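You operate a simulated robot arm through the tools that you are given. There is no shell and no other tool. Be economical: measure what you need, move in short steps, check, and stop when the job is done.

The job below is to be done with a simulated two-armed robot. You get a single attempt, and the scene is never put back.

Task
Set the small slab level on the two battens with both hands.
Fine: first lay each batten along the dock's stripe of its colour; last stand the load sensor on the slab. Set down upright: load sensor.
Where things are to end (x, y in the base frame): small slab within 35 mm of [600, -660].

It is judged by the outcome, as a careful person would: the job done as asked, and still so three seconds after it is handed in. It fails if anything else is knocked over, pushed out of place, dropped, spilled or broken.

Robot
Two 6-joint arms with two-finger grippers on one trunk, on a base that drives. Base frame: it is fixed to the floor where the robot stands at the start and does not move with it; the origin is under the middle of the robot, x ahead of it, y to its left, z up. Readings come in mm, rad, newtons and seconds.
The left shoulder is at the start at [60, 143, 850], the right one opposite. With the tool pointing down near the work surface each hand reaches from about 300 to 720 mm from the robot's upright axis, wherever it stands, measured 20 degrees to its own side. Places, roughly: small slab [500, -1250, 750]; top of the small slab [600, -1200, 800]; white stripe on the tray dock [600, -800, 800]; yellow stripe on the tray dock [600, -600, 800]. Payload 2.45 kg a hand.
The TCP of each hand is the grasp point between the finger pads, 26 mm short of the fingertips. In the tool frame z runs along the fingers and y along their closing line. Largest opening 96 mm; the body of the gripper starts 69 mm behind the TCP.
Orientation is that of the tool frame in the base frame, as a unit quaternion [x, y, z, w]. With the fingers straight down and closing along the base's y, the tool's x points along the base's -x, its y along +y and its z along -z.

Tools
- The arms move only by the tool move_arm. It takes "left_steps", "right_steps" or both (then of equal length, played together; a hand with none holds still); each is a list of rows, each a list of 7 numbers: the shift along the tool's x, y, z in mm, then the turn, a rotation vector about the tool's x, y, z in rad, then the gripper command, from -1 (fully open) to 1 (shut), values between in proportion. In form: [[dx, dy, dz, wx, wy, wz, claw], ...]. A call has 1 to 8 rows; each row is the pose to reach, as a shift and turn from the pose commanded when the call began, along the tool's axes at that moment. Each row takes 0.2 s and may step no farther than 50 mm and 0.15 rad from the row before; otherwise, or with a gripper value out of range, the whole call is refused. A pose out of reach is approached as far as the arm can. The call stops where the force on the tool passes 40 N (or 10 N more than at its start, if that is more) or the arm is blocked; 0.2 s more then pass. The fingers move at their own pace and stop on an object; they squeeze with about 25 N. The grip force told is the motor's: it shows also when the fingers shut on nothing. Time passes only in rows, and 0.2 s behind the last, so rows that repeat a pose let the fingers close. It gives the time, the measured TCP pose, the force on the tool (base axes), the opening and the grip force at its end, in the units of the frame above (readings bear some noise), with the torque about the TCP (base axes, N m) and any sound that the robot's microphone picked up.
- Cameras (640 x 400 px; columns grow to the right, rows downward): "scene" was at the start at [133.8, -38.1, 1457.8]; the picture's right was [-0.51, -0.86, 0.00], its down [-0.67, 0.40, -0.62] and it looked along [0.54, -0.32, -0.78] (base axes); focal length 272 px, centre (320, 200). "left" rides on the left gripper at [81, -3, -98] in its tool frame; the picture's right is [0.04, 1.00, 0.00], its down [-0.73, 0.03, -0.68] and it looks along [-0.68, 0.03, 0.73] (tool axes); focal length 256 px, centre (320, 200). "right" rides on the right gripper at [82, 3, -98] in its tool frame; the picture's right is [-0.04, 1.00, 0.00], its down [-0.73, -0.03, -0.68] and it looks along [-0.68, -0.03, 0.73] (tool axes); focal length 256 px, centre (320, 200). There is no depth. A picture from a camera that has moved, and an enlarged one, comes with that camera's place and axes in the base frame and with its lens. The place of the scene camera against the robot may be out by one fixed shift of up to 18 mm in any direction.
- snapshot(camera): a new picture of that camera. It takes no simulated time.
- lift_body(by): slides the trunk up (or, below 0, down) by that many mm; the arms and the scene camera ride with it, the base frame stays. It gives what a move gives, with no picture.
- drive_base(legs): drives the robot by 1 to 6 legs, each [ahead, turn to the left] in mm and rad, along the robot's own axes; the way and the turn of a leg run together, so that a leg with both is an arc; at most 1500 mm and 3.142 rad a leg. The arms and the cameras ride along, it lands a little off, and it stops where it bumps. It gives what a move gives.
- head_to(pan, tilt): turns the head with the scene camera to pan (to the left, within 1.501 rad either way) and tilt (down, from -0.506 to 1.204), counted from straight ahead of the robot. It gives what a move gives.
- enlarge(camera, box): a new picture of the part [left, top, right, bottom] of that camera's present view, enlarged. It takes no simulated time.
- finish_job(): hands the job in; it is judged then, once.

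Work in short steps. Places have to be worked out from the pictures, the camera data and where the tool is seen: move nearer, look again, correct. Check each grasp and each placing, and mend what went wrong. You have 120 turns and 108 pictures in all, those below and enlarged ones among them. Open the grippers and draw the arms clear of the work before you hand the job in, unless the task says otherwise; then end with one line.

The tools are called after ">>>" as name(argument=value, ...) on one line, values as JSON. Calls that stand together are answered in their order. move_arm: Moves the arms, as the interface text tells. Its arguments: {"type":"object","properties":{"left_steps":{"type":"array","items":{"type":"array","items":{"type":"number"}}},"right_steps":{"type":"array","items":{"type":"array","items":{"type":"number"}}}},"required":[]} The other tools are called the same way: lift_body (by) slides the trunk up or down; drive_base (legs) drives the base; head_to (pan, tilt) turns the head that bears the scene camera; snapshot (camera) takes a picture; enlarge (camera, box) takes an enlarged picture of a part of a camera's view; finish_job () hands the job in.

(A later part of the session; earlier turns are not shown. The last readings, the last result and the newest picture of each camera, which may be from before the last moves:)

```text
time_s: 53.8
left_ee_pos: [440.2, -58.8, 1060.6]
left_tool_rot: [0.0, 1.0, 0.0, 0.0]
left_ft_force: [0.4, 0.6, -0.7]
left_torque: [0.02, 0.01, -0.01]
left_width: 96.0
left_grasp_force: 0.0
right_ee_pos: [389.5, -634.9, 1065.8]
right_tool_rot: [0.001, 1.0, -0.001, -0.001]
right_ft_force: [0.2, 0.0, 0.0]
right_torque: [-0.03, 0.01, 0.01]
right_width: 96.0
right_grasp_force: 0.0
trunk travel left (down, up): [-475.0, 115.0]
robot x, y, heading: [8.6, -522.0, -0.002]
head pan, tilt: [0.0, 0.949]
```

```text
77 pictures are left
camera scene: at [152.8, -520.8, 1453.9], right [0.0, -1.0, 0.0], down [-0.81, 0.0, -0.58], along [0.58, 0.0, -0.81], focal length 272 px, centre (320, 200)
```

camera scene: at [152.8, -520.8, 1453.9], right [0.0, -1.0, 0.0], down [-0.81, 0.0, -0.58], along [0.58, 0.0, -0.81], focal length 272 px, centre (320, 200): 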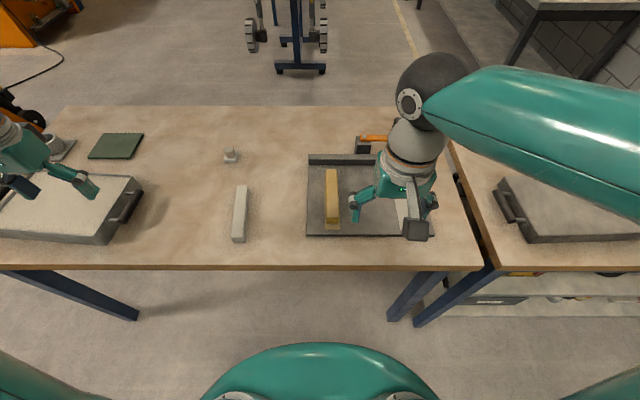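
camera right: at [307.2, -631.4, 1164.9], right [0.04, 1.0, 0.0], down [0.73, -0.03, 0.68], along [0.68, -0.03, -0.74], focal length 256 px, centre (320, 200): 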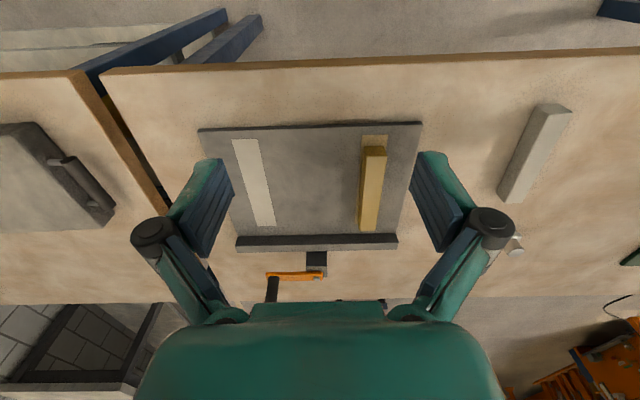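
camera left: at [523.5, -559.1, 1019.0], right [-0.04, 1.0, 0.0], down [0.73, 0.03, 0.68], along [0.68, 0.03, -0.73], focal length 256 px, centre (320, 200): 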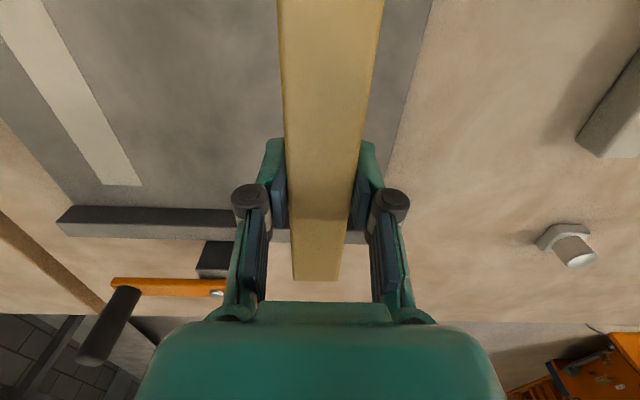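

I'll bring the right hand over to behind the white batten in smaller steps.

>>> move_arm(right_steps=[[-9, 42, 5, 0, 0, 0, -1], [-18, 84, 12, 0, 0, 0, -1], [-27, 126, 20, 0, 0, 0, -1], [-36, 168, 28, 0, 0, 0, -1], [-45, 210, 36, 0, 0, 0, -1], [-54, 252, 45, 0, 0, 0, -1], [-62, 294, 55, 0, 0, 0, -1], [-68, 325, 65, 0, 0, 0, -1]])

>>> snapshot(camera="right")

```text
time_s: 55.4
left_ee_pos: [440.2, -60.0, 1061.6]
left_tool_rot: [0.0, 1.0, 0.0, 0.001]
left_ft_force: [-1.2, 0.3, 0.2]
left_torque: [0.02, 0.0, -0.01]
left_width: 96.2
left_grasp_force: 0.1
right_ee_pos: [482.8, -401.5, 1123.7]
right_tool_rot: [0.06, 0.993, 0.086, 0.062]
right_ft_force: [0.2, -0.3, -0.4]
right_torque: [0.02, 0.01, -0.01]
right_width: 95.8
right_grasp_force: 0.0
trunk travel left (down, up): [-475.0, 115.0]
robot x, y, heading: [13.5, -521.1, 0.0]
head pan, tilt: [0.0, 0.949]
stopped in row 8 (right hand): the arm was blocked; the commanded pose is now the measured one
```

```text
76 pictures are left
camera right: at [389.5, -403.6, 1209.2], right [0.15, 0.97, 0.18], down [0.63, -0.23, 0.74], along [0.76, 0.01, -0.65], focal length 256 px, centre (320, 200)
```

right: 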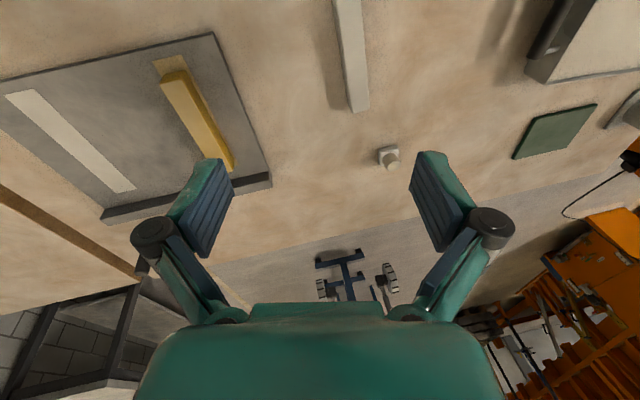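

The right arm was blocked reaching across, so I'll send it back to its side. The left hand will do the white batten too, and I'll turn the base a bit so the left can reach the white stripe.

>>> move_arm(right_steps=[[12, -42, -5, 0.02, 0.015, -0.015, -1], [24, -84, -10, 0.04, 0.03, -0.03, -1], [36, -126, -15, 0.065, 0.045, -0.045, -1], [48, -168, -20, 0.09, 0.06, -0.06, -1], [60, -210, -20, 0.11, 0.08, -0.075, -1], [72, -252, -20, 0.13, 0.095, -0.09, -1], [84, -294, -20, 0.15, 0.11, -0.105, -1], [96, -336, -20, 0.172, 0.124, -0.12, -1]])

>>> snapshot(camera="scene")

```text
time_s: 57.2
left_ee_pos: [439.5, -59.9, 1061.8]
left_tool_rot: [0.001, 1.0, 0.001, 0.001]
left_ft_force: [-0.1, 0.0, 0.5]
left_torque: [0.01, -0.03, -0.02]
left_width: 95.9
left_grasp_force: 0.0
right_ee_pos: [348.6, -719.9, 1070.6]
right_tool_rot: [-0.005, 1.0, -0.002, 0.001]
right_ft_force: [-0.6, 0.4, -0.4]
right_torque: [0.04, -0.03, 0.0]
right_width: 96.1
right_grasp_force: 0.1
trunk travel left (down, up): [-475.0, 115.0]
robot x, y, heading: [9.4, -521.4, 0.001]
head pan, tilt: [0.0, 0.949]
```

```text
75 pictures are left
camera scene: at [151.5, -522.2, 1454.1], right [0.0, -1.0, 0.0], down [-0.81, 0.0, -0.58], along [0.58, 0.0, -0.81], focal length 272 px, centre (320, 200)
```

scene: 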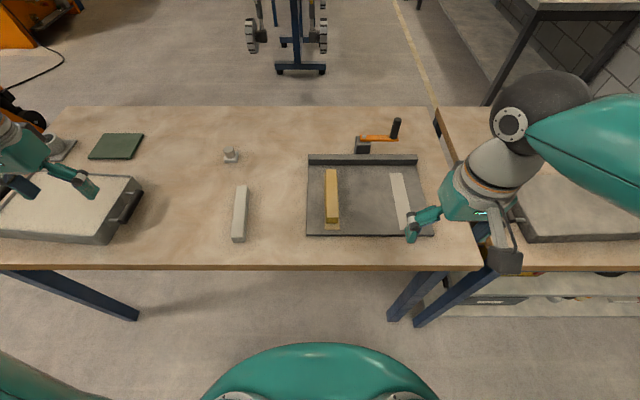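

>>> move_arm(left_steps=[[-8, -30, 10, 0, 0, 0, -1], [-16, -60, 20, 0, 0, 0, -1], [-20, -90, 30, 0, 0, 0, -1], [-20, -120, 45, 0, 0, 0, -1], [-20, -150, 60, 0, 0, 0, -1], [-20, -180, 75, 0, 0, 0, -1], [-20, -210, 90, 0, 0, -0.04, -1], [-20, -241, 110, 0, 0, -0.08, -1]], right_steps=[[5, -30, 0, 0, 0, 0, -1], [10, -60, 0, 0, 0, 0, -1], [15, -90, 0, 0, 0, 0, -1], [20, -120, 0, 0, 0, 0, -1], [25, -150, 0, 0, 0, 0, -1], [30, -180, 0, 0, 0, 0, -1], [30, -210, 0, 0, 0, 0, -1], [30, -230, 0, 0, 0, 0, -1]])

>>> snapshot(camera="left")

```text
time_s: 59.0
left_ee_pos: [458.5, -302.5, 949.2]
left_tool_rot: [-0.04, 0.999, 0.001, 0.0]
left_ft_force: [0.6, -0.4, -0.5]
left_torque: [-0.01, 0.01, 0.01]
left_width: 95.9
left_grasp_force: 0.0
right_ee_pos: [321.7, -948.8, 1070.4]
right_tool_rot: [-0.004, 1.0, -0.001, 0.0]
right_ft_force: [0.2, 0.9, -0.4]
right_torque: [0.01, -0.02, 0.02]
right_width: 96.3
right_grasp_force: 0.0
trunk travel left (down, up): [-475.0, 115.0]
robot x, y, heading: [9.6, -517.8, -0.006]
head pan, tilt: [0.0, 0.949]
```

```text
74 pictures are left
camera left: at [378.5, -311.2, 1049.3], right [-0.12, 0.99, 0.0], down [0.73, 0.09, 0.68], along [0.67, 0.08, -0.73], focal length 256 px, centre (320, 200)
```

left: 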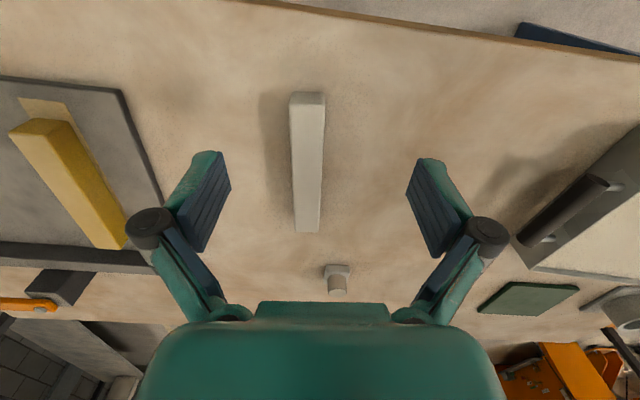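

White batten centre is about (551, -306), yaw 0.08. I'll go over it and down, then check centring.

>>> move_arm(left_steps=[[-46, -5, 0, 0, 0, 0, -1], [-92, -11, 0, 0, 0, 0, -1], [-92, -11, 40, 0, 0, 0, -1], [-92, -11, 75, 0, 0, 0, -1], [-92, -11, 75, 0, 0, 0, -1]])

>>> snapshot(camera="left")

```text
time_s: 60.2
left_ee_pos: [551.8, -304.8, 874.5]
left_tool_rot: [-0.04, 0.999, 0.001, 0.001]
left_ft_force: [0.1, 0.5, -0.4]
left_torque: [0.03, -0.07, 0.0]
left_width: 95.9
left_grasp_force: 0.1
right_ee_pos: [321.2, -947.9, 1071.5]
right_tool_rot: [-0.005, 1.0, -0.001, 0.0]
right_ft_force: [0.3, -0.3, 0.3]
right_torque: [0.0, -0.04, -0.01]
right_width: 96.1
right_grasp_force: 0.1
trunk travel left (down, up): [-475.0, 115.0]
robot x, y, heading: [9.1, -519.9, -0.003]
head pan, tilt: [0.0, 0.949]
```

```text
73 pictures are left
camera left: at [470.5, -313.5, 974.3], right [-0.12, 0.99, 0.0], down [0.73, 0.09, 0.68], along [0.67, 0.08, -0.73], focal length 256 px, centre (320, 200)
```

left: 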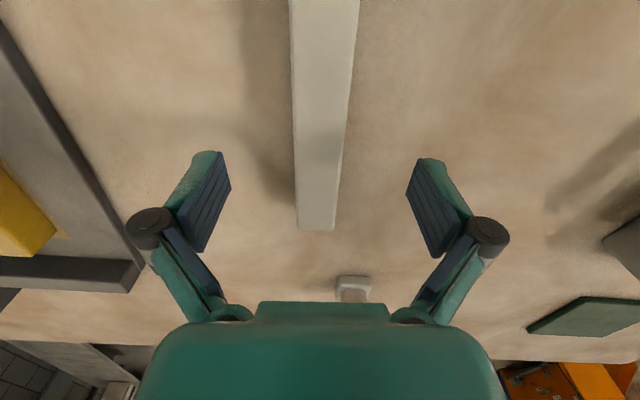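

Centred. I'll lower to about z = 826, close, and lift gently.

>>> move_arm(left_steps=[[0, 0, 30, 0, 0, 0, -1], [0, 0, 48, 0, 0, 0, -1], [0, 0, 48, 0, 0, 0, 0], [0, 0, 48, 0, 0, 0, 1], [0, 0, 48, 0, 0, 0, 1], [0, 0, 48, 0, 0, 0, 1], [0, 0, 48, 0, 0, 0, 1]])

>>> move_arm(left_steps=[[0, 0, -4, 0, 0, 0, 1], [0, 0, -10, 0, 0, 0, 1], [0, 0, -18, 0, 0, 0, 1], [0, 0, -28, 0, 0, 0, 1], [0, 0, -40, 0, 0, 0, 1], [0, 0, -60, 0, 0, 0, 1], [0, 0, -90, 0, 0, 0, 1], [0, 0, -130, 0, 0, 0, 1]])

>>> snapshot(camera="left")

```text
time_s: 61.8
left_ee_pos: [551.8, -303.5, 828.0]
left_tool_rot: [-0.041, 0.999, 0.001, 0.001]
left_ft_force: [-0.1, -0.5, 0.5]
left_torque: [-0.06, -0.03, -0.01]
left_width: 31.2
left_grasp_force: 25.3
right_ee_pos: [322.2, -948.7, 1071.0]
right_tool_rot: [-0.004, 1.0, -0.002, 0.0]
right_ft_force: [-0.8, -0.9, 0.8]
right_torque: [0.01, 0.01, -0.02]
right_width: 96.2
right_grasp_force: 0.2
trunk travel left (down, up): [-475.0, 115.0]
robot x, y, heading: [3.7, -521.2, -0.009]
head pan, tilt: [0.0, 0.949]
```

```text
time_s: 63.6
left_ee_pos: [552.9, -302.9, 958.1]
left_tool_rot: [-0.04, 0.999, 0.001, 0.0]
left_ft_force: [-0.4, 0.6, -0.3]
left_torque: [-0.01, -0.01, -0.01]
left_width: 31.1
left_grasp_force: 24.7
right_ee_pos: [321.1, -948.4, 1071.2]
right_tool_rot: [-0.004, 1.0, -0.002, 0.0]
right_ft_force: [0.8, -0.5, -0.1]
right_torque: [-0.01, 0.01, -0.01]
right_width: 96.1
right_grasp_force: 0.1
trunk travel left (down, up): [-475.0, 115.0]
robot x, y, heading: [8.8, -517.7, -0.001]
head pan, tilt: [0.0, 0.949]
```

```text
72 pictures are left
camera left: at [471.2, -313.5, 1057.5], right [-0.12, 0.99, 0.0], down [0.73, 0.09, 0.68], along [0.67, 0.08, -0.73], focal length 256 px, centre (320, 200)
```

left: 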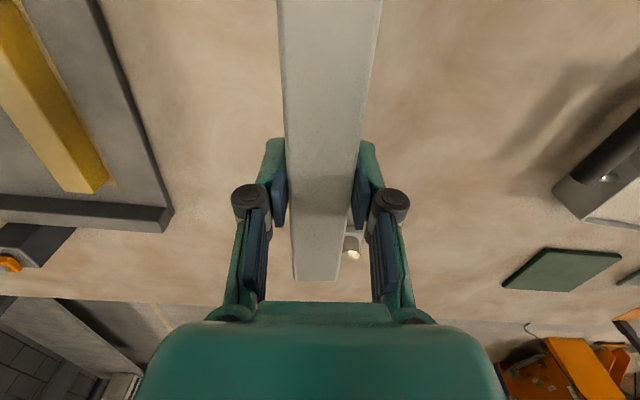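

The white batten is held. I'll turn the base right by 0.35 rad in place so the left hand can reach the white stripe.

>>> drive_base(legs=[[0, -0.35]])

>>> snapshot(camera="scene")

```text
time_s: 65.2
left_ee_pos: [591.7, -502.6, 958.1]
left_tool_rot: [0.136, 0.991, 0.001, 0.0]
left_ft_force: [-0.2, 0.5, -0.8]
left_torque: [-0.02, 0.0, -0.04]
left_width: 31.3
left_grasp_force: 25.0
right_ee_pos: [151.5, -1028.9, 1071.4]
right_tool_rot: [0.171, 0.985, -0.001, -0.001]
right_ft_force: [0.8, -0.3, 0.4]
right_torque: [-0.01, -0.01, 0.01]
right_width: 96.1
right_grasp_force: 0.2
trunk travel left (down, up): [-475.0, 115.0]
robot x, y, heading: [10.8, -510.6, -0.35]
head pan, tilt: [0.0, 0.949]
```

```text
71 pictures are left
camera scene: at [145.8, -553.2, 1454.0], right [-0.34, -0.94, 0.0], down [-0.76, 0.28, -0.58], along [0.55, -0.2, -0.81], focal length 272 px, centre (320, 200)
```

scene: 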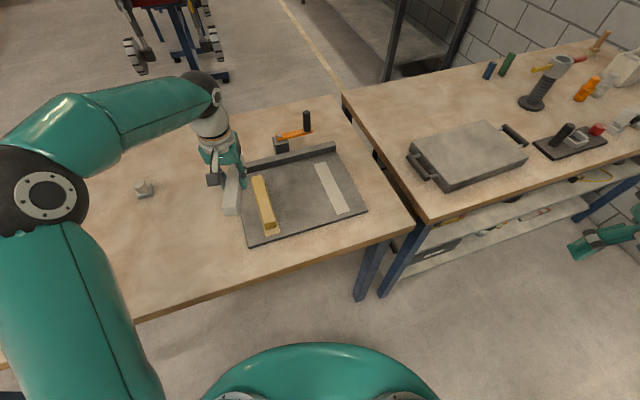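

Now I'll carry the batten over the white stripe, turning the hand back to be parallel to it.

>>> move_arm(left_steps=[[-12, -36, 0, 0, 0, -0.035, 1], [-24, -72, 0, 0, 0, -0.07, 1], [-36, -108, 0, 0, 0, -0.105, 1], [-48, -144, 0, 0, 0, -0.14, 1], [-60, -180, 0, 0, 0, -0.175, 1], [-71, -213, 0, 0, 0, -0.21, 1], [-80, -240, 0, 0, 0, -0.25, 1], [-82, -246, 0, 0, 0, -0.273, 1]])

>>> snapshot(camera="left")

>>> enlarge(camera="scene", box=[220, 120, 400, 250])

```text
time_s: 67.0
left_ee_pos: [581.2, -741.8, 950.1]
left_tool_rot: [0.003, 1.0, 0.001, 0.001]
left_ft_force: [-0.4, -1.1, -0.9]
left_torque: [0.0, -0.01, -0.01]
left_width: 31.4
left_grasp_force: 24.8
left hand out of reach, approached as far as the arm can: row 6, 7, 8
right_ee_pos: [152.4, -1028.3, 1072.1]
right_tool_rot: [0.17, 0.985, -0.002, 0.0]
right_ft_force: [0.2, -0.5, 0.0]
right_torque: [0.0, -0.02, -0.01]
right_width: 96.2
right_grasp_force: 0.0
trunk travel left (down, up): [-475.0, 115.0]
robot x, y, heading: [12.4, -505.1, -0.351]
head pan, tilt: [0.0, 0.949]
```

```text
70 pictures are left
camera left: at [499.2, -745.2, 1049.3], right [-0.03, 1.0, 0.0], down [0.73, 0.02, 0.68], along [0.68, 0.02, -0.73], focal length 256 px, centre (320, 200)
```

left: 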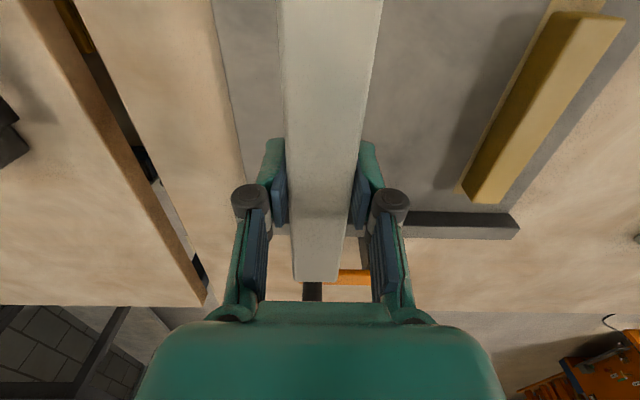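

```text
3.08 times, centred on (310, 185) of scene
camera zoom: at [146.3, -553.4, 1453.9], right [-0.34, -0.94, 0.0], down [-0.76, 0.28, -0.58], along [0.55, -0.2, -0.81], focal length 838 px, centre (351, 246)
```

zoom: 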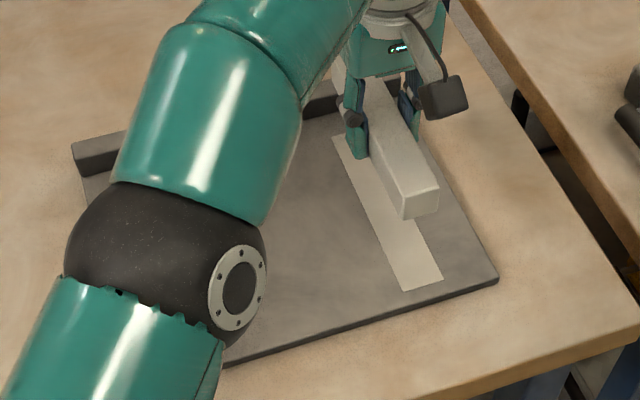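

It's about 25 mm short of reach. I'll drive a short arc forward-right and correct again.

>>> drive_base(legs=[[40, -0.2]])

```text
time_s: 68.2
left_ee_pos: [555.6, -864.9, 948.9]
left_tool_rot: [0.102, 0.995, 0.001, 0.0]
left_ft_force: [-0.3, 0.9, 0.1]
left_torque: [-0.05, -0.03, -0.01]
left_width: 31.5
left_grasp_force: 25.0
right_ee_pos: [81.8, -1062.1, 1071.2]
right_tool_rot: [0.267, 0.964, -0.002, -0.001]
right_ft_force: [-0.2, 0.4, 0.6]
right_torque: [0.02, -0.01, -0.01]
right_width: 95.9
right_grasp_force: 0.1
trunk travel left (down, up): [-475.0, 115.0]
robot x, y, heading: [52.3, -515.5, -0.549]
head pan, tilt: [0.0, 0.949]
```

>>> move_arm(left_steps=[[-7, 28, 0, 0, 0, -0.05, 1], [-14, 56, 0, 0, 0, -0.1, 1], [-21, 84, 0, 0, 0, -0.15, 1], [-28, 111, 0, 0, 0, -0.205, 1], [-28, 111, 30, 0, 0, -0.205, 1], [-28, 111, 60, 0, 0, -0.205, 1], [-28, 111, 60, 0, 0, -0.205, 1]])

>>> snapshot(camera="left")

>>> head_to(pan=0.25, tilt=0.95)

>>> snapshot(camera="scene")

```text
time_s: 69.8
left_ee_pos: [606.3, -761.7, 889.6]
left_tool_rot: [0.0, 1.0, 0.001, 0.0]
left_ft_force: [0.0, -0.2, -0.4]
left_torque: [0.01, 0.0, 0.0]
left_width: 31.1
left_grasp_force: 24.9
right_ee_pos: [82.0, -1061.6, 1072.2]
right_tool_rot: [0.267, 0.964, -0.002, 0.0]
right_ft_force: [0.3, -0.6, 0.4]
right_torque: [-0.01, 0.04, 0.01]
right_width: 95.8
right_grasp_force: 0.0
trunk travel left (down, up): [-475.0, 115.0]
robot x, y, heading: [50.1, -514.4, -0.542]
head pan, tilt: [0.0, 0.949]
```

```text
68 pictures are left
camera left: at [525.2, -764.8, 988.5], right [-0.04, 1.0, 0.0], down [0.73, 0.03, 0.68], along [0.68, 0.03, -0.73], focal length 256 px, centre (320, 200)
```

left: 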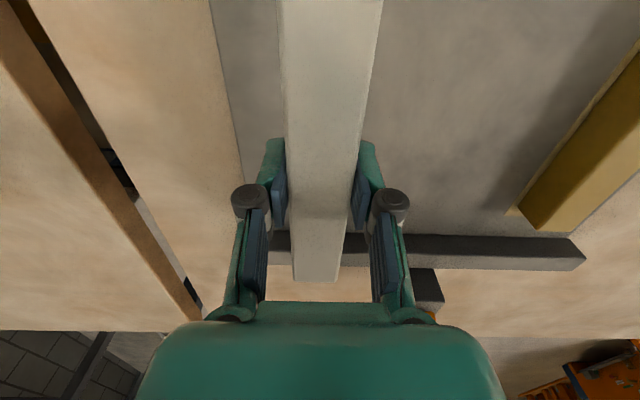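

```text
time_s: 70.6
left_ee_pos: [607.3, -761.9, 889.1]
left_tool_rot: [0.0, 1.0, 0.001, 0.0]
left_ft_force: [0.3, 0.3, -1.6]
left_torque: [0.0, -0.01, 0.02]
left_width: 31.5
left_grasp_force: 24.6
right_ee_pos: [81.4, -1061.5, 1072.8]
right_tool_rot: [0.267, 0.964, -0.002, -0.001]
right_ft_force: [-0.4, -0.1, -0.4]
right_torque: [0.0, 0.0, -0.03]
right_width: 96.4
right_grasp_force: 0.2
trunk travel left (down, up): [-475.0, 115.0]
robot x, y, heading: [53.5, -522.3, -0.542]
head pan, tilt: [0.25, 0.949]
```

```text
67 pictures are left
camera scene: at [180.5, -569.7, 1454.0], right [-0.29, -0.96, 0.0], down [-0.78, 0.24, -0.58], along [0.56, -0.17, -0.81], focal length 272 px, centre (320, 200)
```

scene: 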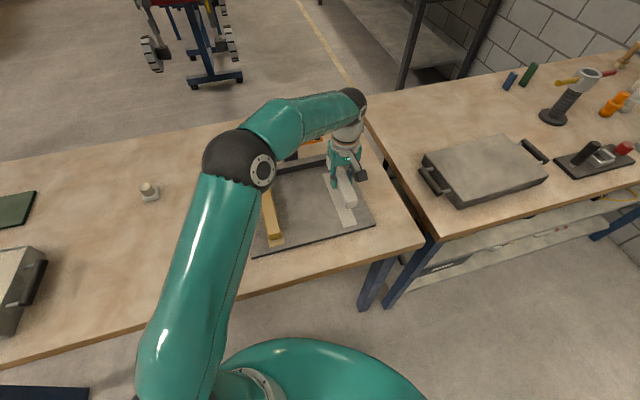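

Aligned over the white stripe. I'll lower to near contact and view up close.

>>> move_arm(left_steps=[[0, 0, 25, 0, 0, 0, 1], [0, 0, 40, 0, 0, 0, 1], [0, 0, 40, 0, 0, 0, 1]])

>>> enlarge(camera="scene", box=[250, 120, 410, 260])

```text
time_s: 71.4
left_ee_pos: [606.0, -761.2, 848.4]
left_tool_rot: [-0.001, 1.0, 0.001, 0.0]
left_ft_force: [0.2, -0.2, -1.4]
left_torque: [0.01, -0.02, -0.01]
left_width: 31.5
left_grasp_force: 24.9
right_ee_pos: [80.8, -1063.0, 1071.9]
right_tool_rot: [0.267, 0.964, -0.002, -0.001]
right_ft_force: [0.4, -0.1, 0.4]
right_torque: [-0.02, 0.02, -0.02]
right_width: 96.0
right_grasp_force: 0.0
trunk travel left (down, up): [-475.0, 115.0]
robot x, y, heading: [47.7, -516.3, -0.541]
head pan, tilt: [0.25, 0.949]
```

```text
2.86 times, centred on (330, 190) of scene
camera zoom: at [180.6, -569.7, 1454.0], right [-0.29, -0.96, 0.0], down [-0.78, 0.24, -0.58], along [0.56, -0.17, -0.81], focal length 778 px, centre (291, 229)
```

zoom: 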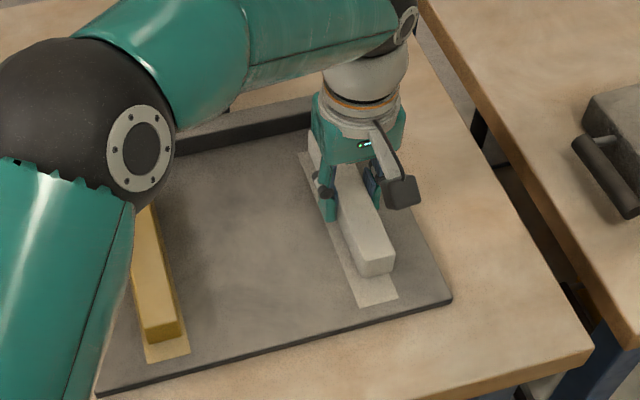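

>>> move_arm(left_steps=[[0, 0, 4, 0, 0, 0, 1], [0, 0, 7, 0, 0, 0, 1], [0, 0, 9, 0, 0, 0, 1], [0, 0, 11, 0, 0, 0, 1], [0, 0, 11, 0, 0, 0, 1]])

>>> enlarge(camera="scene", box=[250, 120, 410, 260])

```text
time_s: 72.6
left_ee_pos: [606.9, -761.2, 838.8]
left_tool_rot: [0.0, 1.0, 0.001, -0.001]
left_ft_force: [-0.1, -0.5, 2.4]
left_torque: [-0.04, -0.28, -0.04]
left_width: 31.3
left_grasp_force: 25.0
right_ee_pos: [81.5, -1061.8, 1072.4]
right_tool_rot: [0.267, 0.964, -0.001, -0.001]
right_ft_force: [-0.2, -0.2, 0.0]
right_torque: [-0.01, 0.0, 0.01]
right_width: 96.2
right_grasp_force: 0.1
trunk travel left (down, up): [-475.0, 115.0]
robot x, y, heading: [50.5, -517.9, -0.542]
head pan, tilt: [0.25, 0.949]
```

```text
2.86 times, centred on (330, 190) of scene
camera zoom: at [180.2, -569.5, 1454.1], right [-0.29, -0.96, 0.0], down [-0.78, 0.24, -0.58], along [0.56, -0.17, -0.81], focal length 778 px, centre (291, 229)
```

zoom: 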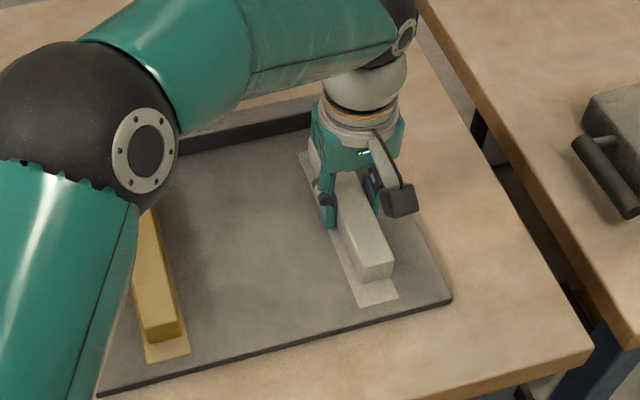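

It sits about 6 mm too far toward -y on the stripe. I'll raise slightly, shift 6 mm and set it down.

>>> move_arm(left_steps=[[0, 0, -5, 0, 0, 0, 1], [0, 3, -6, 0, 0, 0, 1], [0, 6, -6, 0, 0, 0, 1], [0, 6, -2, 0, 0, 0, 1], [0, 6, 1, 0, 0, 0, 1], [0, 6, 3, 0, 0, 0, 1], [0, 6, 3, 0, 0, 0, 1]])

>>> enlarge(camera="scene", box=[290, 140, 390, 240])

```text
time_s: 74.2
left_ee_pos: [605.2, -755.3, 837.6]
left_tool_rot: [-0.001, 1.0, 0.0, 0.003]
left_ft_force: [1.6, 1.4, 21.9]
left_torque: [0.02, 0.18, 0.01]
left_width: 31.4
left_grasp_force: 25.0
right_ee_pos: [79.5, -1061.2, 1072.1]
right_tool_rot: [0.268, 0.964, -0.001, 0.0]
right_ft_force: [0.0, 0.3, -0.6]
right_torque: [-0.01, 0.02, 0.0]
right_width: 96.1
right_grasp_force: 0.0
trunk travel left (down, up): [-475.0, 115.0]
robot x, y, heading: [44.9, -518.3, -0.542]
head pan, tilt: [0.25, 0.949]
```

```text
4.00 times, centred on (340, 190) of scene
camera zoom: at [178.3, -568.5, 1454.5], right [-0.29, -0.96, 0.0], down [-0.78, 0.23, -0.58], along [0.56, -0.17, -0.81], focal length 1090 px, centre (240, 240)
```

zoom: 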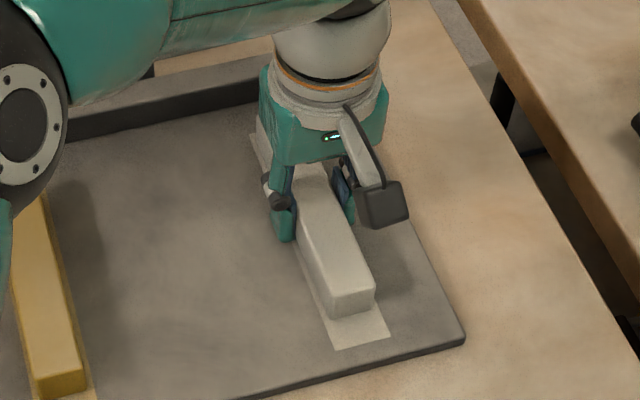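

Well centred now. I'll relieve the press, open a little, rise, then open fully.

>>> move_arm(left_steps=[[0, 0, -4, 0, 0, 0, 1], [0, 0, -5, 0, 0, 0, 0.1], [0, 0, -6, 0, 0, 0, 0.1], [0, 0, -6, 0, 0, 0, 0.1], [0, 0, -30, 0, 0, 0, 0.1], [0, 0, -70, 0, 0, 0, -0.5], [0, 0, -110, 0, 0, 0, -1], [0, 0, -150, 0, 0, 0, -1]])

>>> snapshot(camera="scene")

```text
time_s: 76.0
left_ee_pos: [605.2, -756.3, 987.3]
left_tool_rot: [0.0, 1.0, 0.001, -0.001]
left_ft_force: [-0.4, 0.0, -0.5]
left_torque: [0.03, 0.0, 0.02]
left_width: 96.1
left_grasp_force: 0.0
right_ee_pos: [81.0, -1062.0, 1072.6]
right_tool_rot: [0.267, 0.964, -0.001, 0.0]
right_ft_force: [-0.3, 0.4, -0.3]
right_torque: [-0.02, -0.01, 0.02]
right_width: 96.1
right_grasp_force: 0.2
trunk travel left (down, up): [-475.0, 115.0]
robot x, y, heading: [49.6, -518.4, -0.543]
head pan, tilt: [0.25, 0.949]
```

```text
63 pictures are left
camera scene: at [180.1, -569.6, 1454.0], right [-0.29, -0.96, 0.0], down [-0.78, 0.24, -0.58], along [0.56, -0.17, -0.81], focal length 272 px, centre (320, 200)
```

scene: 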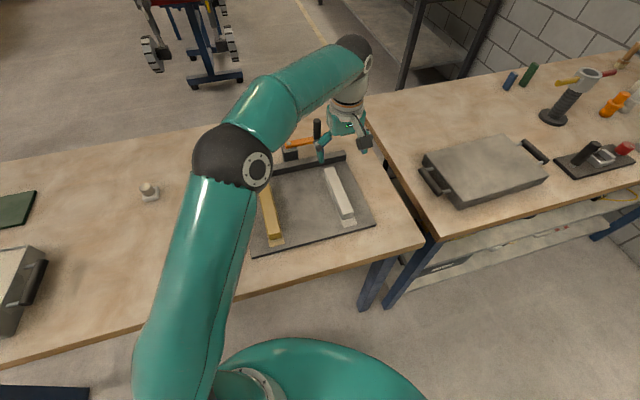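

Both battens lie on their stripes. Next is the slab: its handles are at about (575, -1022) and (575, -1411). I'll back off, go along to y ≈ -1216 with small turns, and face the bench.

>>> drive_base(legs=[[-200, 0], [0, -0.35], [0, -0.35], [0, -0.33]])

```text
time_s: 81.5
left_ee_pos: [-39.1, -1017.4, 988.0]
left_tool_rot: [0.489, 0.872, 0.002, 0.001]
left_ft_force: [-2.0, 0.0, 0.0]
left_torque: [-0.02, -0.1, 0.02]
left_width: 95.9
left_grasp_force: 0.0
right_ee_pos: [-572.6, -726.2, 1070.9]
right_tool_rot: [0.705, 0.709, -0.001, -0.001]
right_ft_force: [-0.8, -0.7, -0.7]
right_torque: [0.0, -0.07, 0.02]
right_width: 95.8
right_grasp_force: 0.2
trunk travel left (down, up): [-475.0, 115.0]
robot x, y, heading: [-78.9, -414.4, -1.557]
head pan, tilt: [0.25, 0.949]
stopped in leg 4: the robot was blocked; the commanded pose is now the measured one
```

The heading is essentially reached. I'll drive on along the benches and then turn back in small legs.

>>> drive_base(legs=[[800, 0]])

>>> drive_base(legs=[[0, 0.3], [0, 0.3], [0, 0.3], [0, 0.3], [0, 0.35]])

>>> head_to(pan=0.0, tilt=0.95)

>>> snapshot(camera="scene")

```text
time_s: 85.9
left_ee_pos: [-19.0, -1827.2, 986.8]
left_tool_rot: [0.486, 0.874, 0.001, 0.0]
left_ft_force: [-0.1, 0.0, 0.2]
left_torque: [0.0, 0.01, -0.01]
left_width: 95.9
left_grasp_force: 0.2
right_ee_pos: [-555.0, -1541.3, 1072.6]
right_tool_rot: [0.703, 0.711, -0.001, -0.003]
right_ft_force: [-0.7, -0.4, -0.1]
right_torque: [0.0, -0.01, -0.02]
right_width: 96.2
right_grasp_force: 0.1
trunk travel left (down, up): [-475.0, 115.0]
robot x, y, heading: [-63.5, -1227.0, -1.553]
head pan, tilt: [0.25, 0.949]
```

```text
time_s: 90.6
left_ee_pos: [507.4, -1422.9, 988.9]
left_tool_rot: [-0.074, 0.997, 0.0, 0.0]
left_ft_force: [-1.0, 0.3, 0.4]
left_torque: [-0.09, -0.01, -0.01]
left_width: 95.8
left_grasp_force: 0.0
right_ee_pos: [33.7, -1802.2, 1076.0]
right_tool_rot: [0.196, 0.981, -0.003, 0.0]
right_ft_force: [0.4, 0.6, 0.7]
right_torque: [0.0, -0.03, -0.01]
right_width: 96.0
right_grasp_force: 0.1
trunk travel left (down, up): [-475.0, 115.0]
robot x, y, heading: [-81.8, -1274.1, -0.356]
head pan, tilt: [0.25, 0.949]
stopped in leg 4: the robot was blocked; the commanded pose is now the measured one
```

```text
time_s: 91.4
left_ee_pos: [506.8, -1426.0, 988.5]
left_tool_rot: [-0.073, 0.997, 0.001, -0.001]
left_ft_force: [-0.4, -0.5, 0.4]
left_torque: [-0.01, 0.0, -0.01]
left_width: 96.2
left_grasp_force: 0.0
right_ee_pos: [32.5, -1805.5, 1074.5]
right_tool_rot: [0.196, 0.981, -0.002, 0.0]
right_ft_force: [0.3, 0.8, 1.6]
right_torque: [0.0, -0.01, -0.03]
right_width: 96.2
right_grasp_force: 0.0
trunk travel left (down, up): [-475.0, 115.0]
robot x, y, heading: [-76.6, -1269.7, -0.354]
head pan, tilt: [0.0, 0.949]
```

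```text
62 pictures are left
camera scene: at [53.6, -1319.1, 1454.0], right [-0.35, -0.94, 0.0], down [-0.76, 0.28, -0.58], along [0.54, -0.2, -0.81], focal length 272 px, centre (320, 200)
```

scene: 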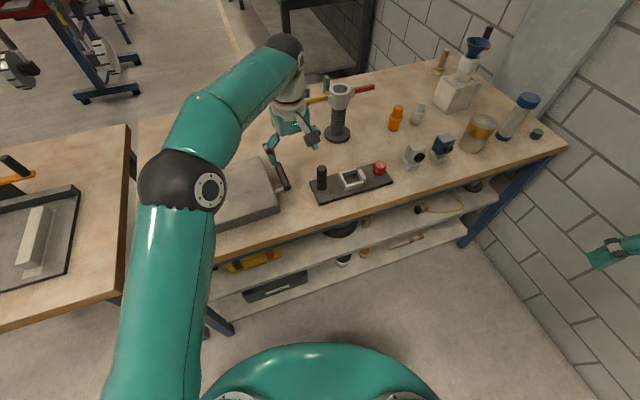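

I'll back up along the present heading, which shifts me about +54 in y, then turn to face the bench.

>>> drive_base(legs=[[-150, 0], [0, 0.18], [0, 0.175]])

>>> snapshot(camera="scene")

```text
time_s: 94.3
left_ee_pos: [380.6, -1158.6, 987.7]
left_tool_rot: [-0.249, 0.969, 0.001, -0.002]
left_ft_force: [0.2, 0.6, -1.1]
left_torque: [-0.02, 0.03, 0.0]
left_width: 96.2
left_grasp_force: 0.0
right_ee_pos: [68.5, -1678.5, 1074.0]
right_tool_rot: [0.019, 1.0, -0.003, 0.0]
right_ft_force: [-0.1, 0.0, 0.3]
right_torque: [-0.01, 0.01, 0.0]
right_width: 96.2
right_grasp_force: 0.0
trunk travel left (down, up): [-475.0, 115.0]
robot x, y, heading: [-217.3, -1233.3, -0.006]
head pan, tilt: [0.0, 0.949]
```

```text
61 pictures are left
camera scene: at [-80.0, -1233.7, 1454.0], right [0.0, -1.0, 0.0], down [-0.81, 0.0, -0.58], along [0.58, 0.0, -0.81], focal length 272 px, centre (320, 200)
```

scene: 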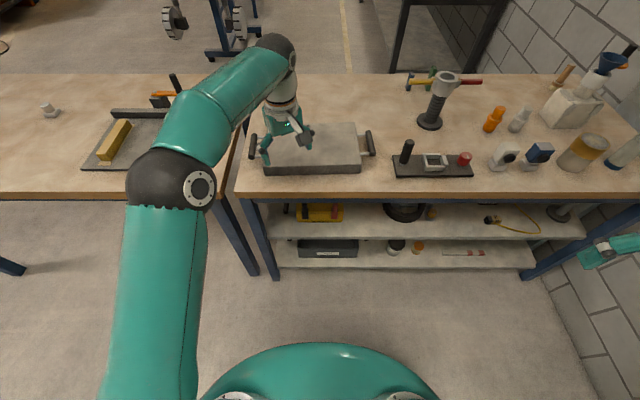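

Facing the bench with the slab ahead, centre about y = -1205. I'll drive ahead to x ≈ 0.

>>> drive_base(legs=[[215, 0.006]])

>>> snapshot(camera="scene")

```text
time_s: 96.0
left_ee_pos: [599.5, -1154.8, 986.4]
left_tool_rot: [-0.251, 0.968, 0.002, -0.002]
left_ft_force: [0.2, -0.9, -0.8]
left_torque: [0.0, 0.04, 0.0]
left_width: 95.8
left_grasp_force: 0.0
right_ee_pos: [289.1, -1676.9, 1074.9]
right_tool_rot: [0.017, 1.0, -0.002, 0.0]
right_ft_force: [1.1, -0.1, -0.3]
right_torque: [-0.01, 0.04, -0.02]
right_width: 96.0
right_grasp_force: 0.1
trunk travel left (down, up): [-475.0, 115.0]
robot x, y, heading: [-4.6, -1237.7, 0.006]
head pan, tilt: [0.0, 0.949]
```

```text
60 pictures are left
camera scene: at [139.3, -1233.2, 1453.8], right [0.01, -1.0, 0.0], down [-0.81, 0.0, -0.58], along [0.58, 0.0, -0.81], focal length 272 px, centre (320, 200)
```

scene: 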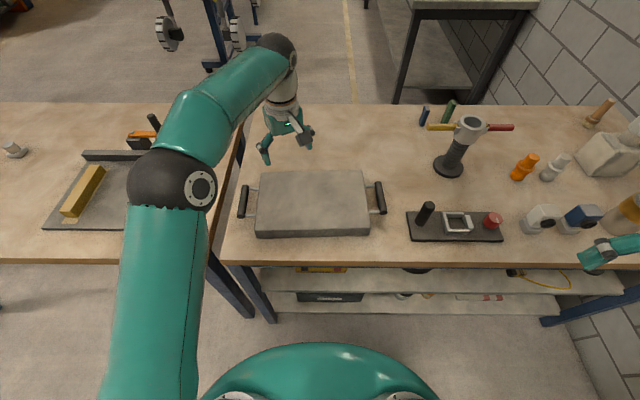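

The handles are at about (576, -1016) and (576, -1401). I'll bring both hands near and slightly behind them, squared up, to look closely.

>>> move_arm(left_steps=[[5, 22, 4, 0, 0, 0.063, -1], [9, 45, 9, 0, 0, 0.126, -1], [14, 67, 13, 0, 0, 0.19, -1], [18, 90, 18, 0, 0, 0.253, -1], [23, 112, 22, 0, 0, 0.316, -1], [28, 134, 27, 0, 0, 0.38, -1], [32, 157, 31, 0, 0, 0.443, -1], [37, 179, 36, 0, 0, 0.506, -1]], right_steps=[[-22, 35, 0, 0, 0, -0.004, -1], [-45, 70, 5, 0, 0, -0.008, -1], [-68, 105, 20, 0, 0, -0.012, -1], [-90, 140, 40, 0, 0, -0.017, -1], [-113, 175, 60, 0, 0, -0.021, -1], [-136, 210, 80, 0, 0, -0.025, -1], [-158, 245, 100, 0, 0, -0.03, -1], [-181, 282, 122, 0, 0, -0.034, -1]])

>>> snapshot(camera="left")

>>> snapshot(camera="right")

```text
time_s: 97.8
left_ee_pos: [478.2, -1015.0, 953.3]
left_tool_rot: [0.0, 1.0, 0.0, -0.002]
left_ft_force: [-0.3, -0.3, -0.4]
left_torque: [-0.02, 0.03, 0.0]
left_width: 96.0
left_grasp_force: 0.0
right_ee_pos: [478.6, -1400.8, 950.8]
right_tool_rot: [-0.001, 1.0, -0.003, 0.0]
right_ft_force: [0.7, 0.3, -0.1]
right_torque: [-0.01, 0.02, -0.02]
right_width: 95.9
right_grasp_force: 0.0
trunk travel left (down, up): [-475.0, 115.0]
robot x, y, heading: [-5.9, -1236.5, 0.001]
head pan, tilt: [0.0, 0.949]
```

```text
59 pictures are left
camera left: at [397.4, -1018.1, 1052.2], right [-0.04, 1.0, 0.0], down [0.74, 0.03, 0.68], along [0.68, 0.03, -0.74], focal length 256 px, centre (320, 200)
```

left: 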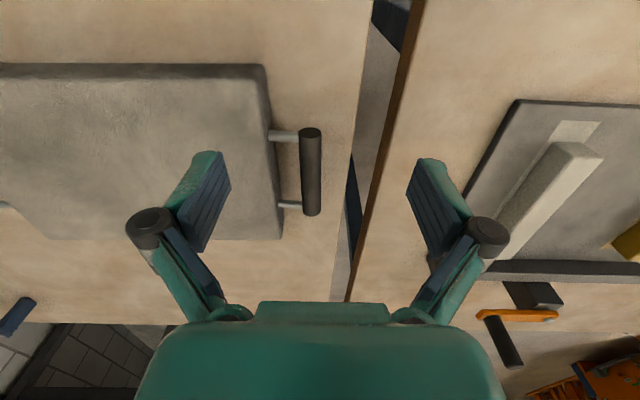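

```text
58 pictures are left
camera right: at [397.3, -1397.3, 1049.7], right [0.04, 1.0, -0.01], down [0.73, -0.02, 0.68], along [0.68, -0.03, -0.73], focal length 256 px, centre (320, 200)
```

right: 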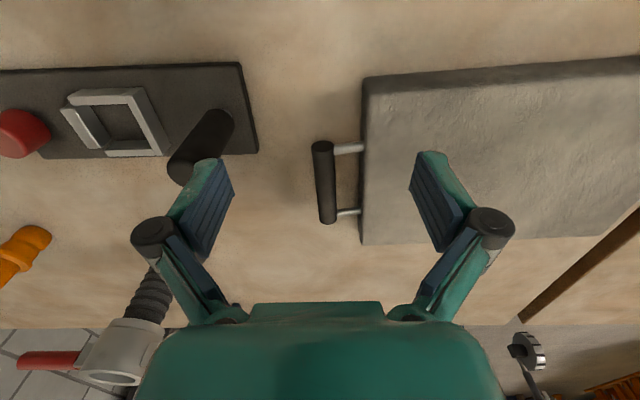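

Left bar centre is about (576, -1020), right about (593, -1400), so the slab is turned by about 0.045 rad. I'll move both hands over the bars and partly down.

>>> move_arm(left_steps=[[-40, -2, 0, 0, 0, -0.02, -1], [-80, -4, 0, 0, 0, -0.045, -1], [-98, -6, 0, 0, 0, -0.045, -1], [-98, -6, 30, 0, 0, -0.045, -1], [-98, -6, 55, 0, 0, -0.045, -1], [-98, -6, 55, 0, 0, -0.045, -1]], right_steps=[[-40, 0, 0, 0, 0, -0.02, -1], [-80, 0, 0, 0, 0, -0.045, -1], [-114, 0, 0, 0, 0, -0.045, -1], [-114, 0, 30, 0, 0, -0.045, -1], [-114, 0, 55, 0, 0, -0.045, -1], [-114, 0, 55, 0, 0, -0.045, -1]])

>>> snapshot(camera="left")

>>> snapshot(camera="right")

```text
time_s: 99.2
left_ee_pos: [576.5, -1022.1, 897.7]
left_tool_rot: [-0.024, 1.0, 0.001, -0.001]
left_ft_force: [0.7, 1.1, 0.2]
left_torque: [-0.01, -0.03, -0.04]
left_width: 95.9
left_grasp_force: 0.1
right_ee_pos: [593.3, -1401.7, 897.7]
right_tool_rot: [-0.023, 1.0, -0.003, 0.0]
right_ft_force: [-0.3, 0.7, 0.9]
right_torque: [0.0, -0.01, -0.01]
right_width: 95.9
right_grasp_force: 0.0
trunk travel left (down, up): [-475.0, 115.0]
robot x, y, heading: [-6.5, -1230.0, 0.002]
head pan, tilt: [0.0, 0.949]
```

```text
57 pictures are left
camera left: at [496.5, -1027.8, 997.7], right [-0.09, 1.0, 0.0], down [0.73, 0.06, 0.68], along [0.67, 0.06, -0.74], focal length 256 px, centre (320, 200)
```

left: 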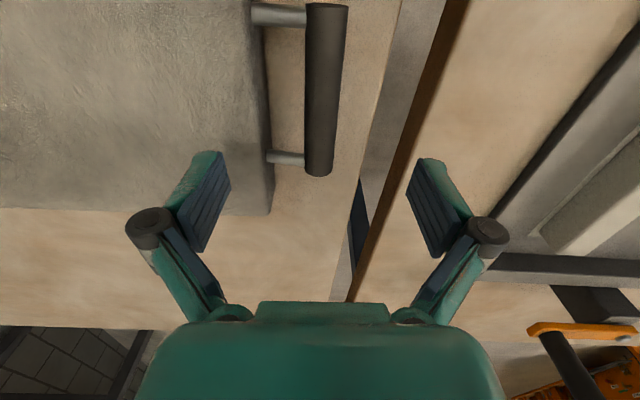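

```text
56 pictures are left
camera right: at [510.9, -1401.8, 995.9], right [-0.01, 1.0, -0.01], down [0.73, 0.01, 0.68], along [0.68, 0.0, -0.73], focal length 256 px, centre (320, 200)
```

right: 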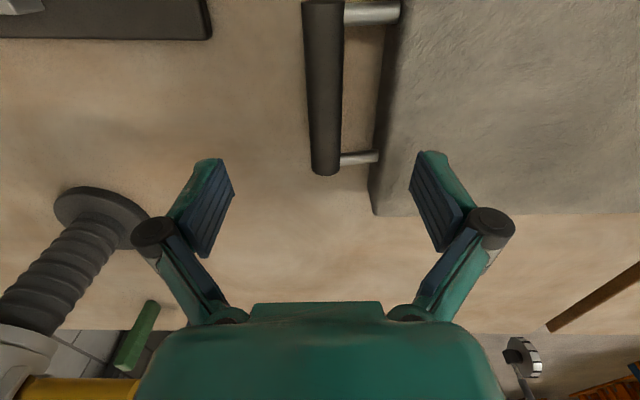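

Triangulating gives bar tops at z ≈ 840, with centres near (560, -1020) and (578, -1400). I'll back up about 16 mm and lower both hands around the bars.

>>> move_arm(left_steps=[[16, 1, 0, 0, 0, 0, -1], [16, 1, 25, 0, 0, 0, -1], [16, 1, 50, 0, 0, 0, -1], [16, 1, 65, 0, 0, 0, -1], [16, 1, 65, 0, 0, 0, -1]], right_steps=[[15, 1, 0, 0, 0, 0, -1], [15, 1, 25, 0, 0, 0, -1], [15, 1, 50, 0, 0, 0, -1], [15, 1, 65, 0, 0, 0, -1], [15, 1, 65, 0, 0, 0, -1]])

>>> snapshot(camera="left")

>>> snapshot(camera="right")

```text
time_s: 100.1
left_ee_pos: [564.8, -1025.0, 852.9]
left_tool_rot: [-0.027, 1.0, -0.005, 0.013]
left_ft_force: [-5.7, -4.9, 15.0]
left_torque: [-0.83, 0.16, -0.29]
left_width: 97.0
left_grasp_force: 0.1
right_ee_pos: [580.0, -1397.4, 853.1]
right_tool_rot: [-0.021, 1.0, 0.004, 0.014]
right_ft_force: [-9.5, 4.1, 19.4]
right_torque: [0.99, 0.34, 0.45]
right_width: 97.1
right_grasp_force: 0.0
trunk travel left (down, up): [-475.0, 115.0]
robot x, y, heading: [-2.9, -1236.5, 0.005]
head pan, tilt: [0.0, 0.949]
stopped in row 4 (right hand): the force on the tool passed its limit at 52 N (the readings are from after the stop); the commanded pose is now the measured one
```

```text
55 pictures are left
camera left: at [480.2, -1031.7, 950.2], right [-0.09, 1.0, -0.01], down [0.71, 0.07, 0.7], along [0.7, 0.06, -0.72], focal length 256 px, centre (320, 200)
```

left: 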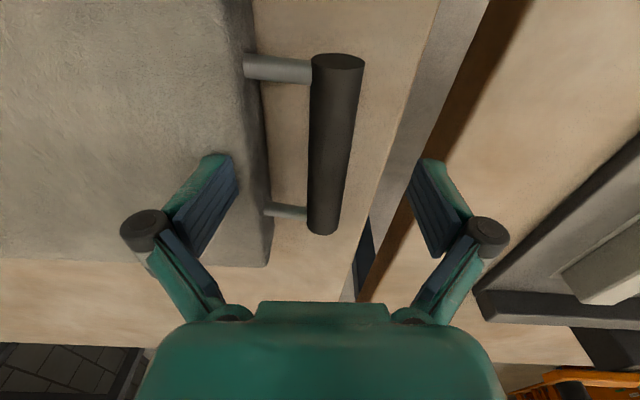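

```text
54 pictures are left
camera right: at [496.3, -1398.7, 949.4], right [0.0, 1.0, 0.01], down [0.71, 0.0, 0.7], along [0.7, 0.01, -0.71], focal length 256 px, centre (320, 200)
```

right: 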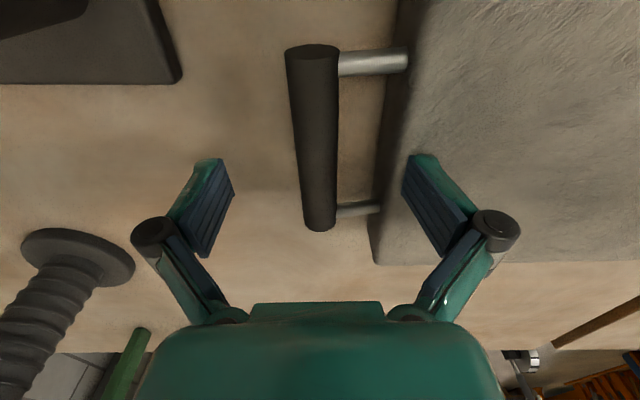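

The inner fingers touched the slab's top, since the gap beside the bar is narrow. I'll raise, close the grippers to about 44 mm, and re-centre.

>>> move_arm(left_steps=[[0, 0, -12, 0, 0, 0, -1], [0, 0, -25, 0, 0, 0, 0.08], [0, 0, -25, 0, 0, 0, 0.08], [0, 0, -25, 0, 0, 0, 0.08]], right_steps=[[0, 0, -12, 0, 0, 0, -1], [0, 0, -25, 0, 0, 0, 0.08], [0, 0, -25, 0, 0, 0, 0.08], [0, 0, -25, 0, 0, 0, 0.08]])

```text
time_s: 101.1
left_ee_pos: [566.0, -1023.7, 873.8]
left_tool_rot: [-0.027, 1.0, -0.005, 0.01]
left_ft_force: [-0.1, 0.7, -0.6]
left_torque: [0.01, -0.01, 0.03]
left_width: 44.1
left_grasp_force: 0.0
right_ee_pos: [584.0, -1400.0, 872.7]
right_tool_rot: [-0.021, 1.0, 0.003, 0.012]
right_ft_force: [-0.7, 0.1, 0.4]
right_torque: [0.01, -0.03, 0.01]
right_width: 44.1
right_grasp_force: 0.1
trunk travel left (down, up): [-475.0, 115.0]
robot x, y, heading: [-4.2, -1238.2, 0.006]
head pan, tilt: [0.0, 0.949]
```

>>> move_arm(left_steps=[[4, 2.5, 0, -0.01, 0.02, 0, 0.08], [4, 2.5, 0, -0.01, 0.02, 0, 0.08]], right_steps=[[7, 1.5, 0, 0.006, 0.024, 0, 0.08], [7, 1.5, 0, 0.006, 0.024, 0, 0.08]])

>>> snapshot(camera="left")

>>> snapshot(camera="right")

```text
time_s: 101.7
left_ee_pos: [563.1, -1022.2, 872.4]
left_tool_rot: [-0.028, 1.0, 0.001, 0.0]
left_ft_force: [-0.6, 0.1, 1.6]
left_torque: [0.02, 0.01, 0.01]
left_width: 44.1
left_grasp_force: 0.1
right_ee_pos: [576.7, -1397.3, 872.3]
right_tool_rot: [-0.02, 1.0, -0.001, -0.001]
right_ft_force: [0.6, 0.6, -0.4]
right_torque: [-0.04, -0.05, 0.0]
right_width: 43.8
right_grasp_force: 0.1
trunk travel left (down, up): [-475.0, 115.0]
robot x, y, heading: [-5.8, -1234.2, 0.003]
head pan, tilt: [0.0, 0.949]
```

```text
53 pictures are left
camera left: at [481.5, -1029.3, 973.0], right [-0.09, 1.0, 0.0], down [0.73, 0.07, 0.68], along [0.68, 0.07, -0.73], focal length 256 px, centre (320, 200)
```

left: 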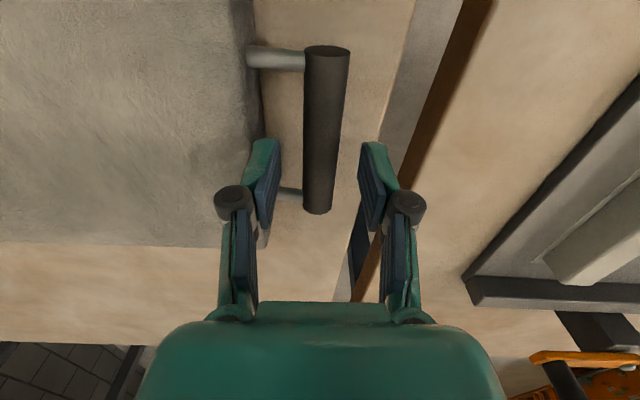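

```text
52 pictures are left
camera right: at [495.1, -1397.7, 971.4], right [0.0, 1.0, 0.0], down [0.74, 0.0, 0.68], along [0.68, 0.0, -0.74], focal length 256 px, centre (320, 200)
```

right: 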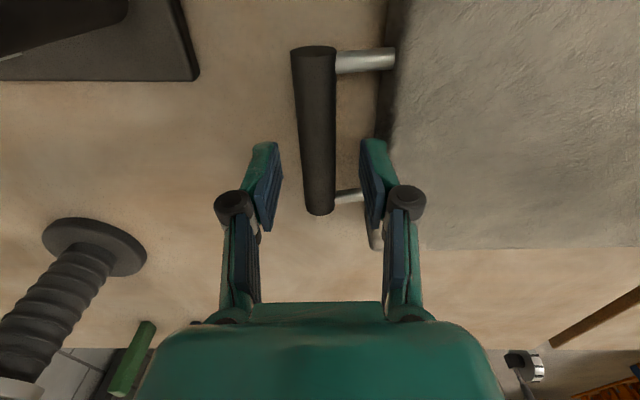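

Both bars lie between the fingers. I'll shift the right hand 2.5 mm and lower both to about z = 828.

>>> move_arm(left_steps=[[-3, 0, 12, 0, 0, 0, 0.08], [-3, 0, 24, 0, 0, 0, 0.08], [-3, 0, 36, 0, 0, 0, 0.08], [-3, 0, 43, 0, 0, 0, 0.08], [-3, 0, 43, 0, 0, 0, 0.08]], right_steps=[[0, -2.5, 12, 0, 0, 0, 0.08], [0, -2.5, 24, 0, 0, 0, 0.08], [0, -2.5, 36, 0, 0, 0, 0.08], [0, -2.5, 43, 0, 0, 0, 0.08], [0, -2.5, 43, 0, 0, 0, 0.08]])

>>> snapshot(camera="left")

>>> snapshot(camera="right")

```text
time_s: 102.9
left_ee_pos: [564.6, -1021.6, 831.3]
left_tool_rot: [-0.028, 1.0, 0.001, 0.001]
left_ft_force: [1.0, 3.6, 2.4]
left_torque: [-0.12, -0.03, 0.06]
left_width: 42.8
left_grasp_force: 0.1
right_ee_pos: [577.1, -1399.0, 829.1]
right_tool_rot: [-0.021, 1.0, -0.001, -0.001]
right_ft_force: [0.4, -0.2, 0.9]
right_torque: [0.05, -0.01, -0.01]
right_width: 43.9
right_grasp_force: 0.1
trunk travel left (down, up): [-475.0, 115.0]
robot x, y, heading: [-5.2, -1235.2, 0.008]
head pan, tilt: [0.0, 0.949]
```

```text
51 pictures are left
camera left: at [484.1, -1028.3, 929.9], right [-0.09, 1.0, 0.0], down [0.73, 0.07, 0.68], along [0.68, 0.07, -0.73], focal length 256 px, centre (320, 200)
```

left: 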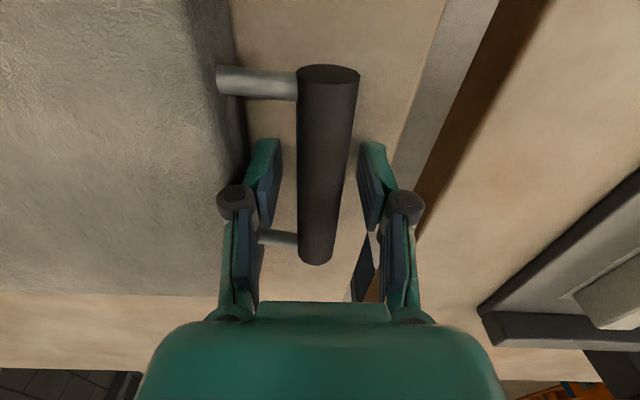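

```text
50 pictures are left
camera right: at [495.0, -1400.1, 928.3], right [0.0, 1.0, 0.0], down [0.73, 0.0, 0.68], along [0.68, 0.0, -0.73], focal length 256 px, centre (320, 200)
```

right: 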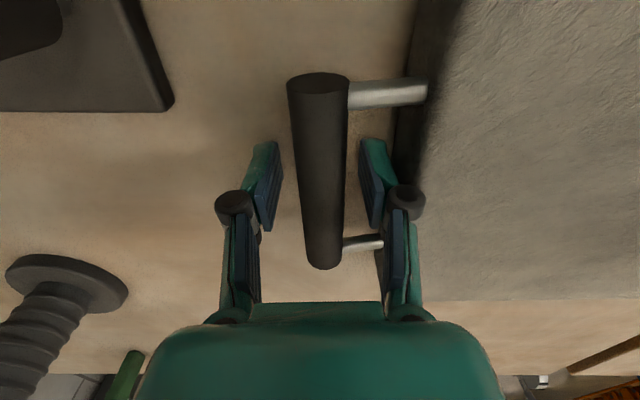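

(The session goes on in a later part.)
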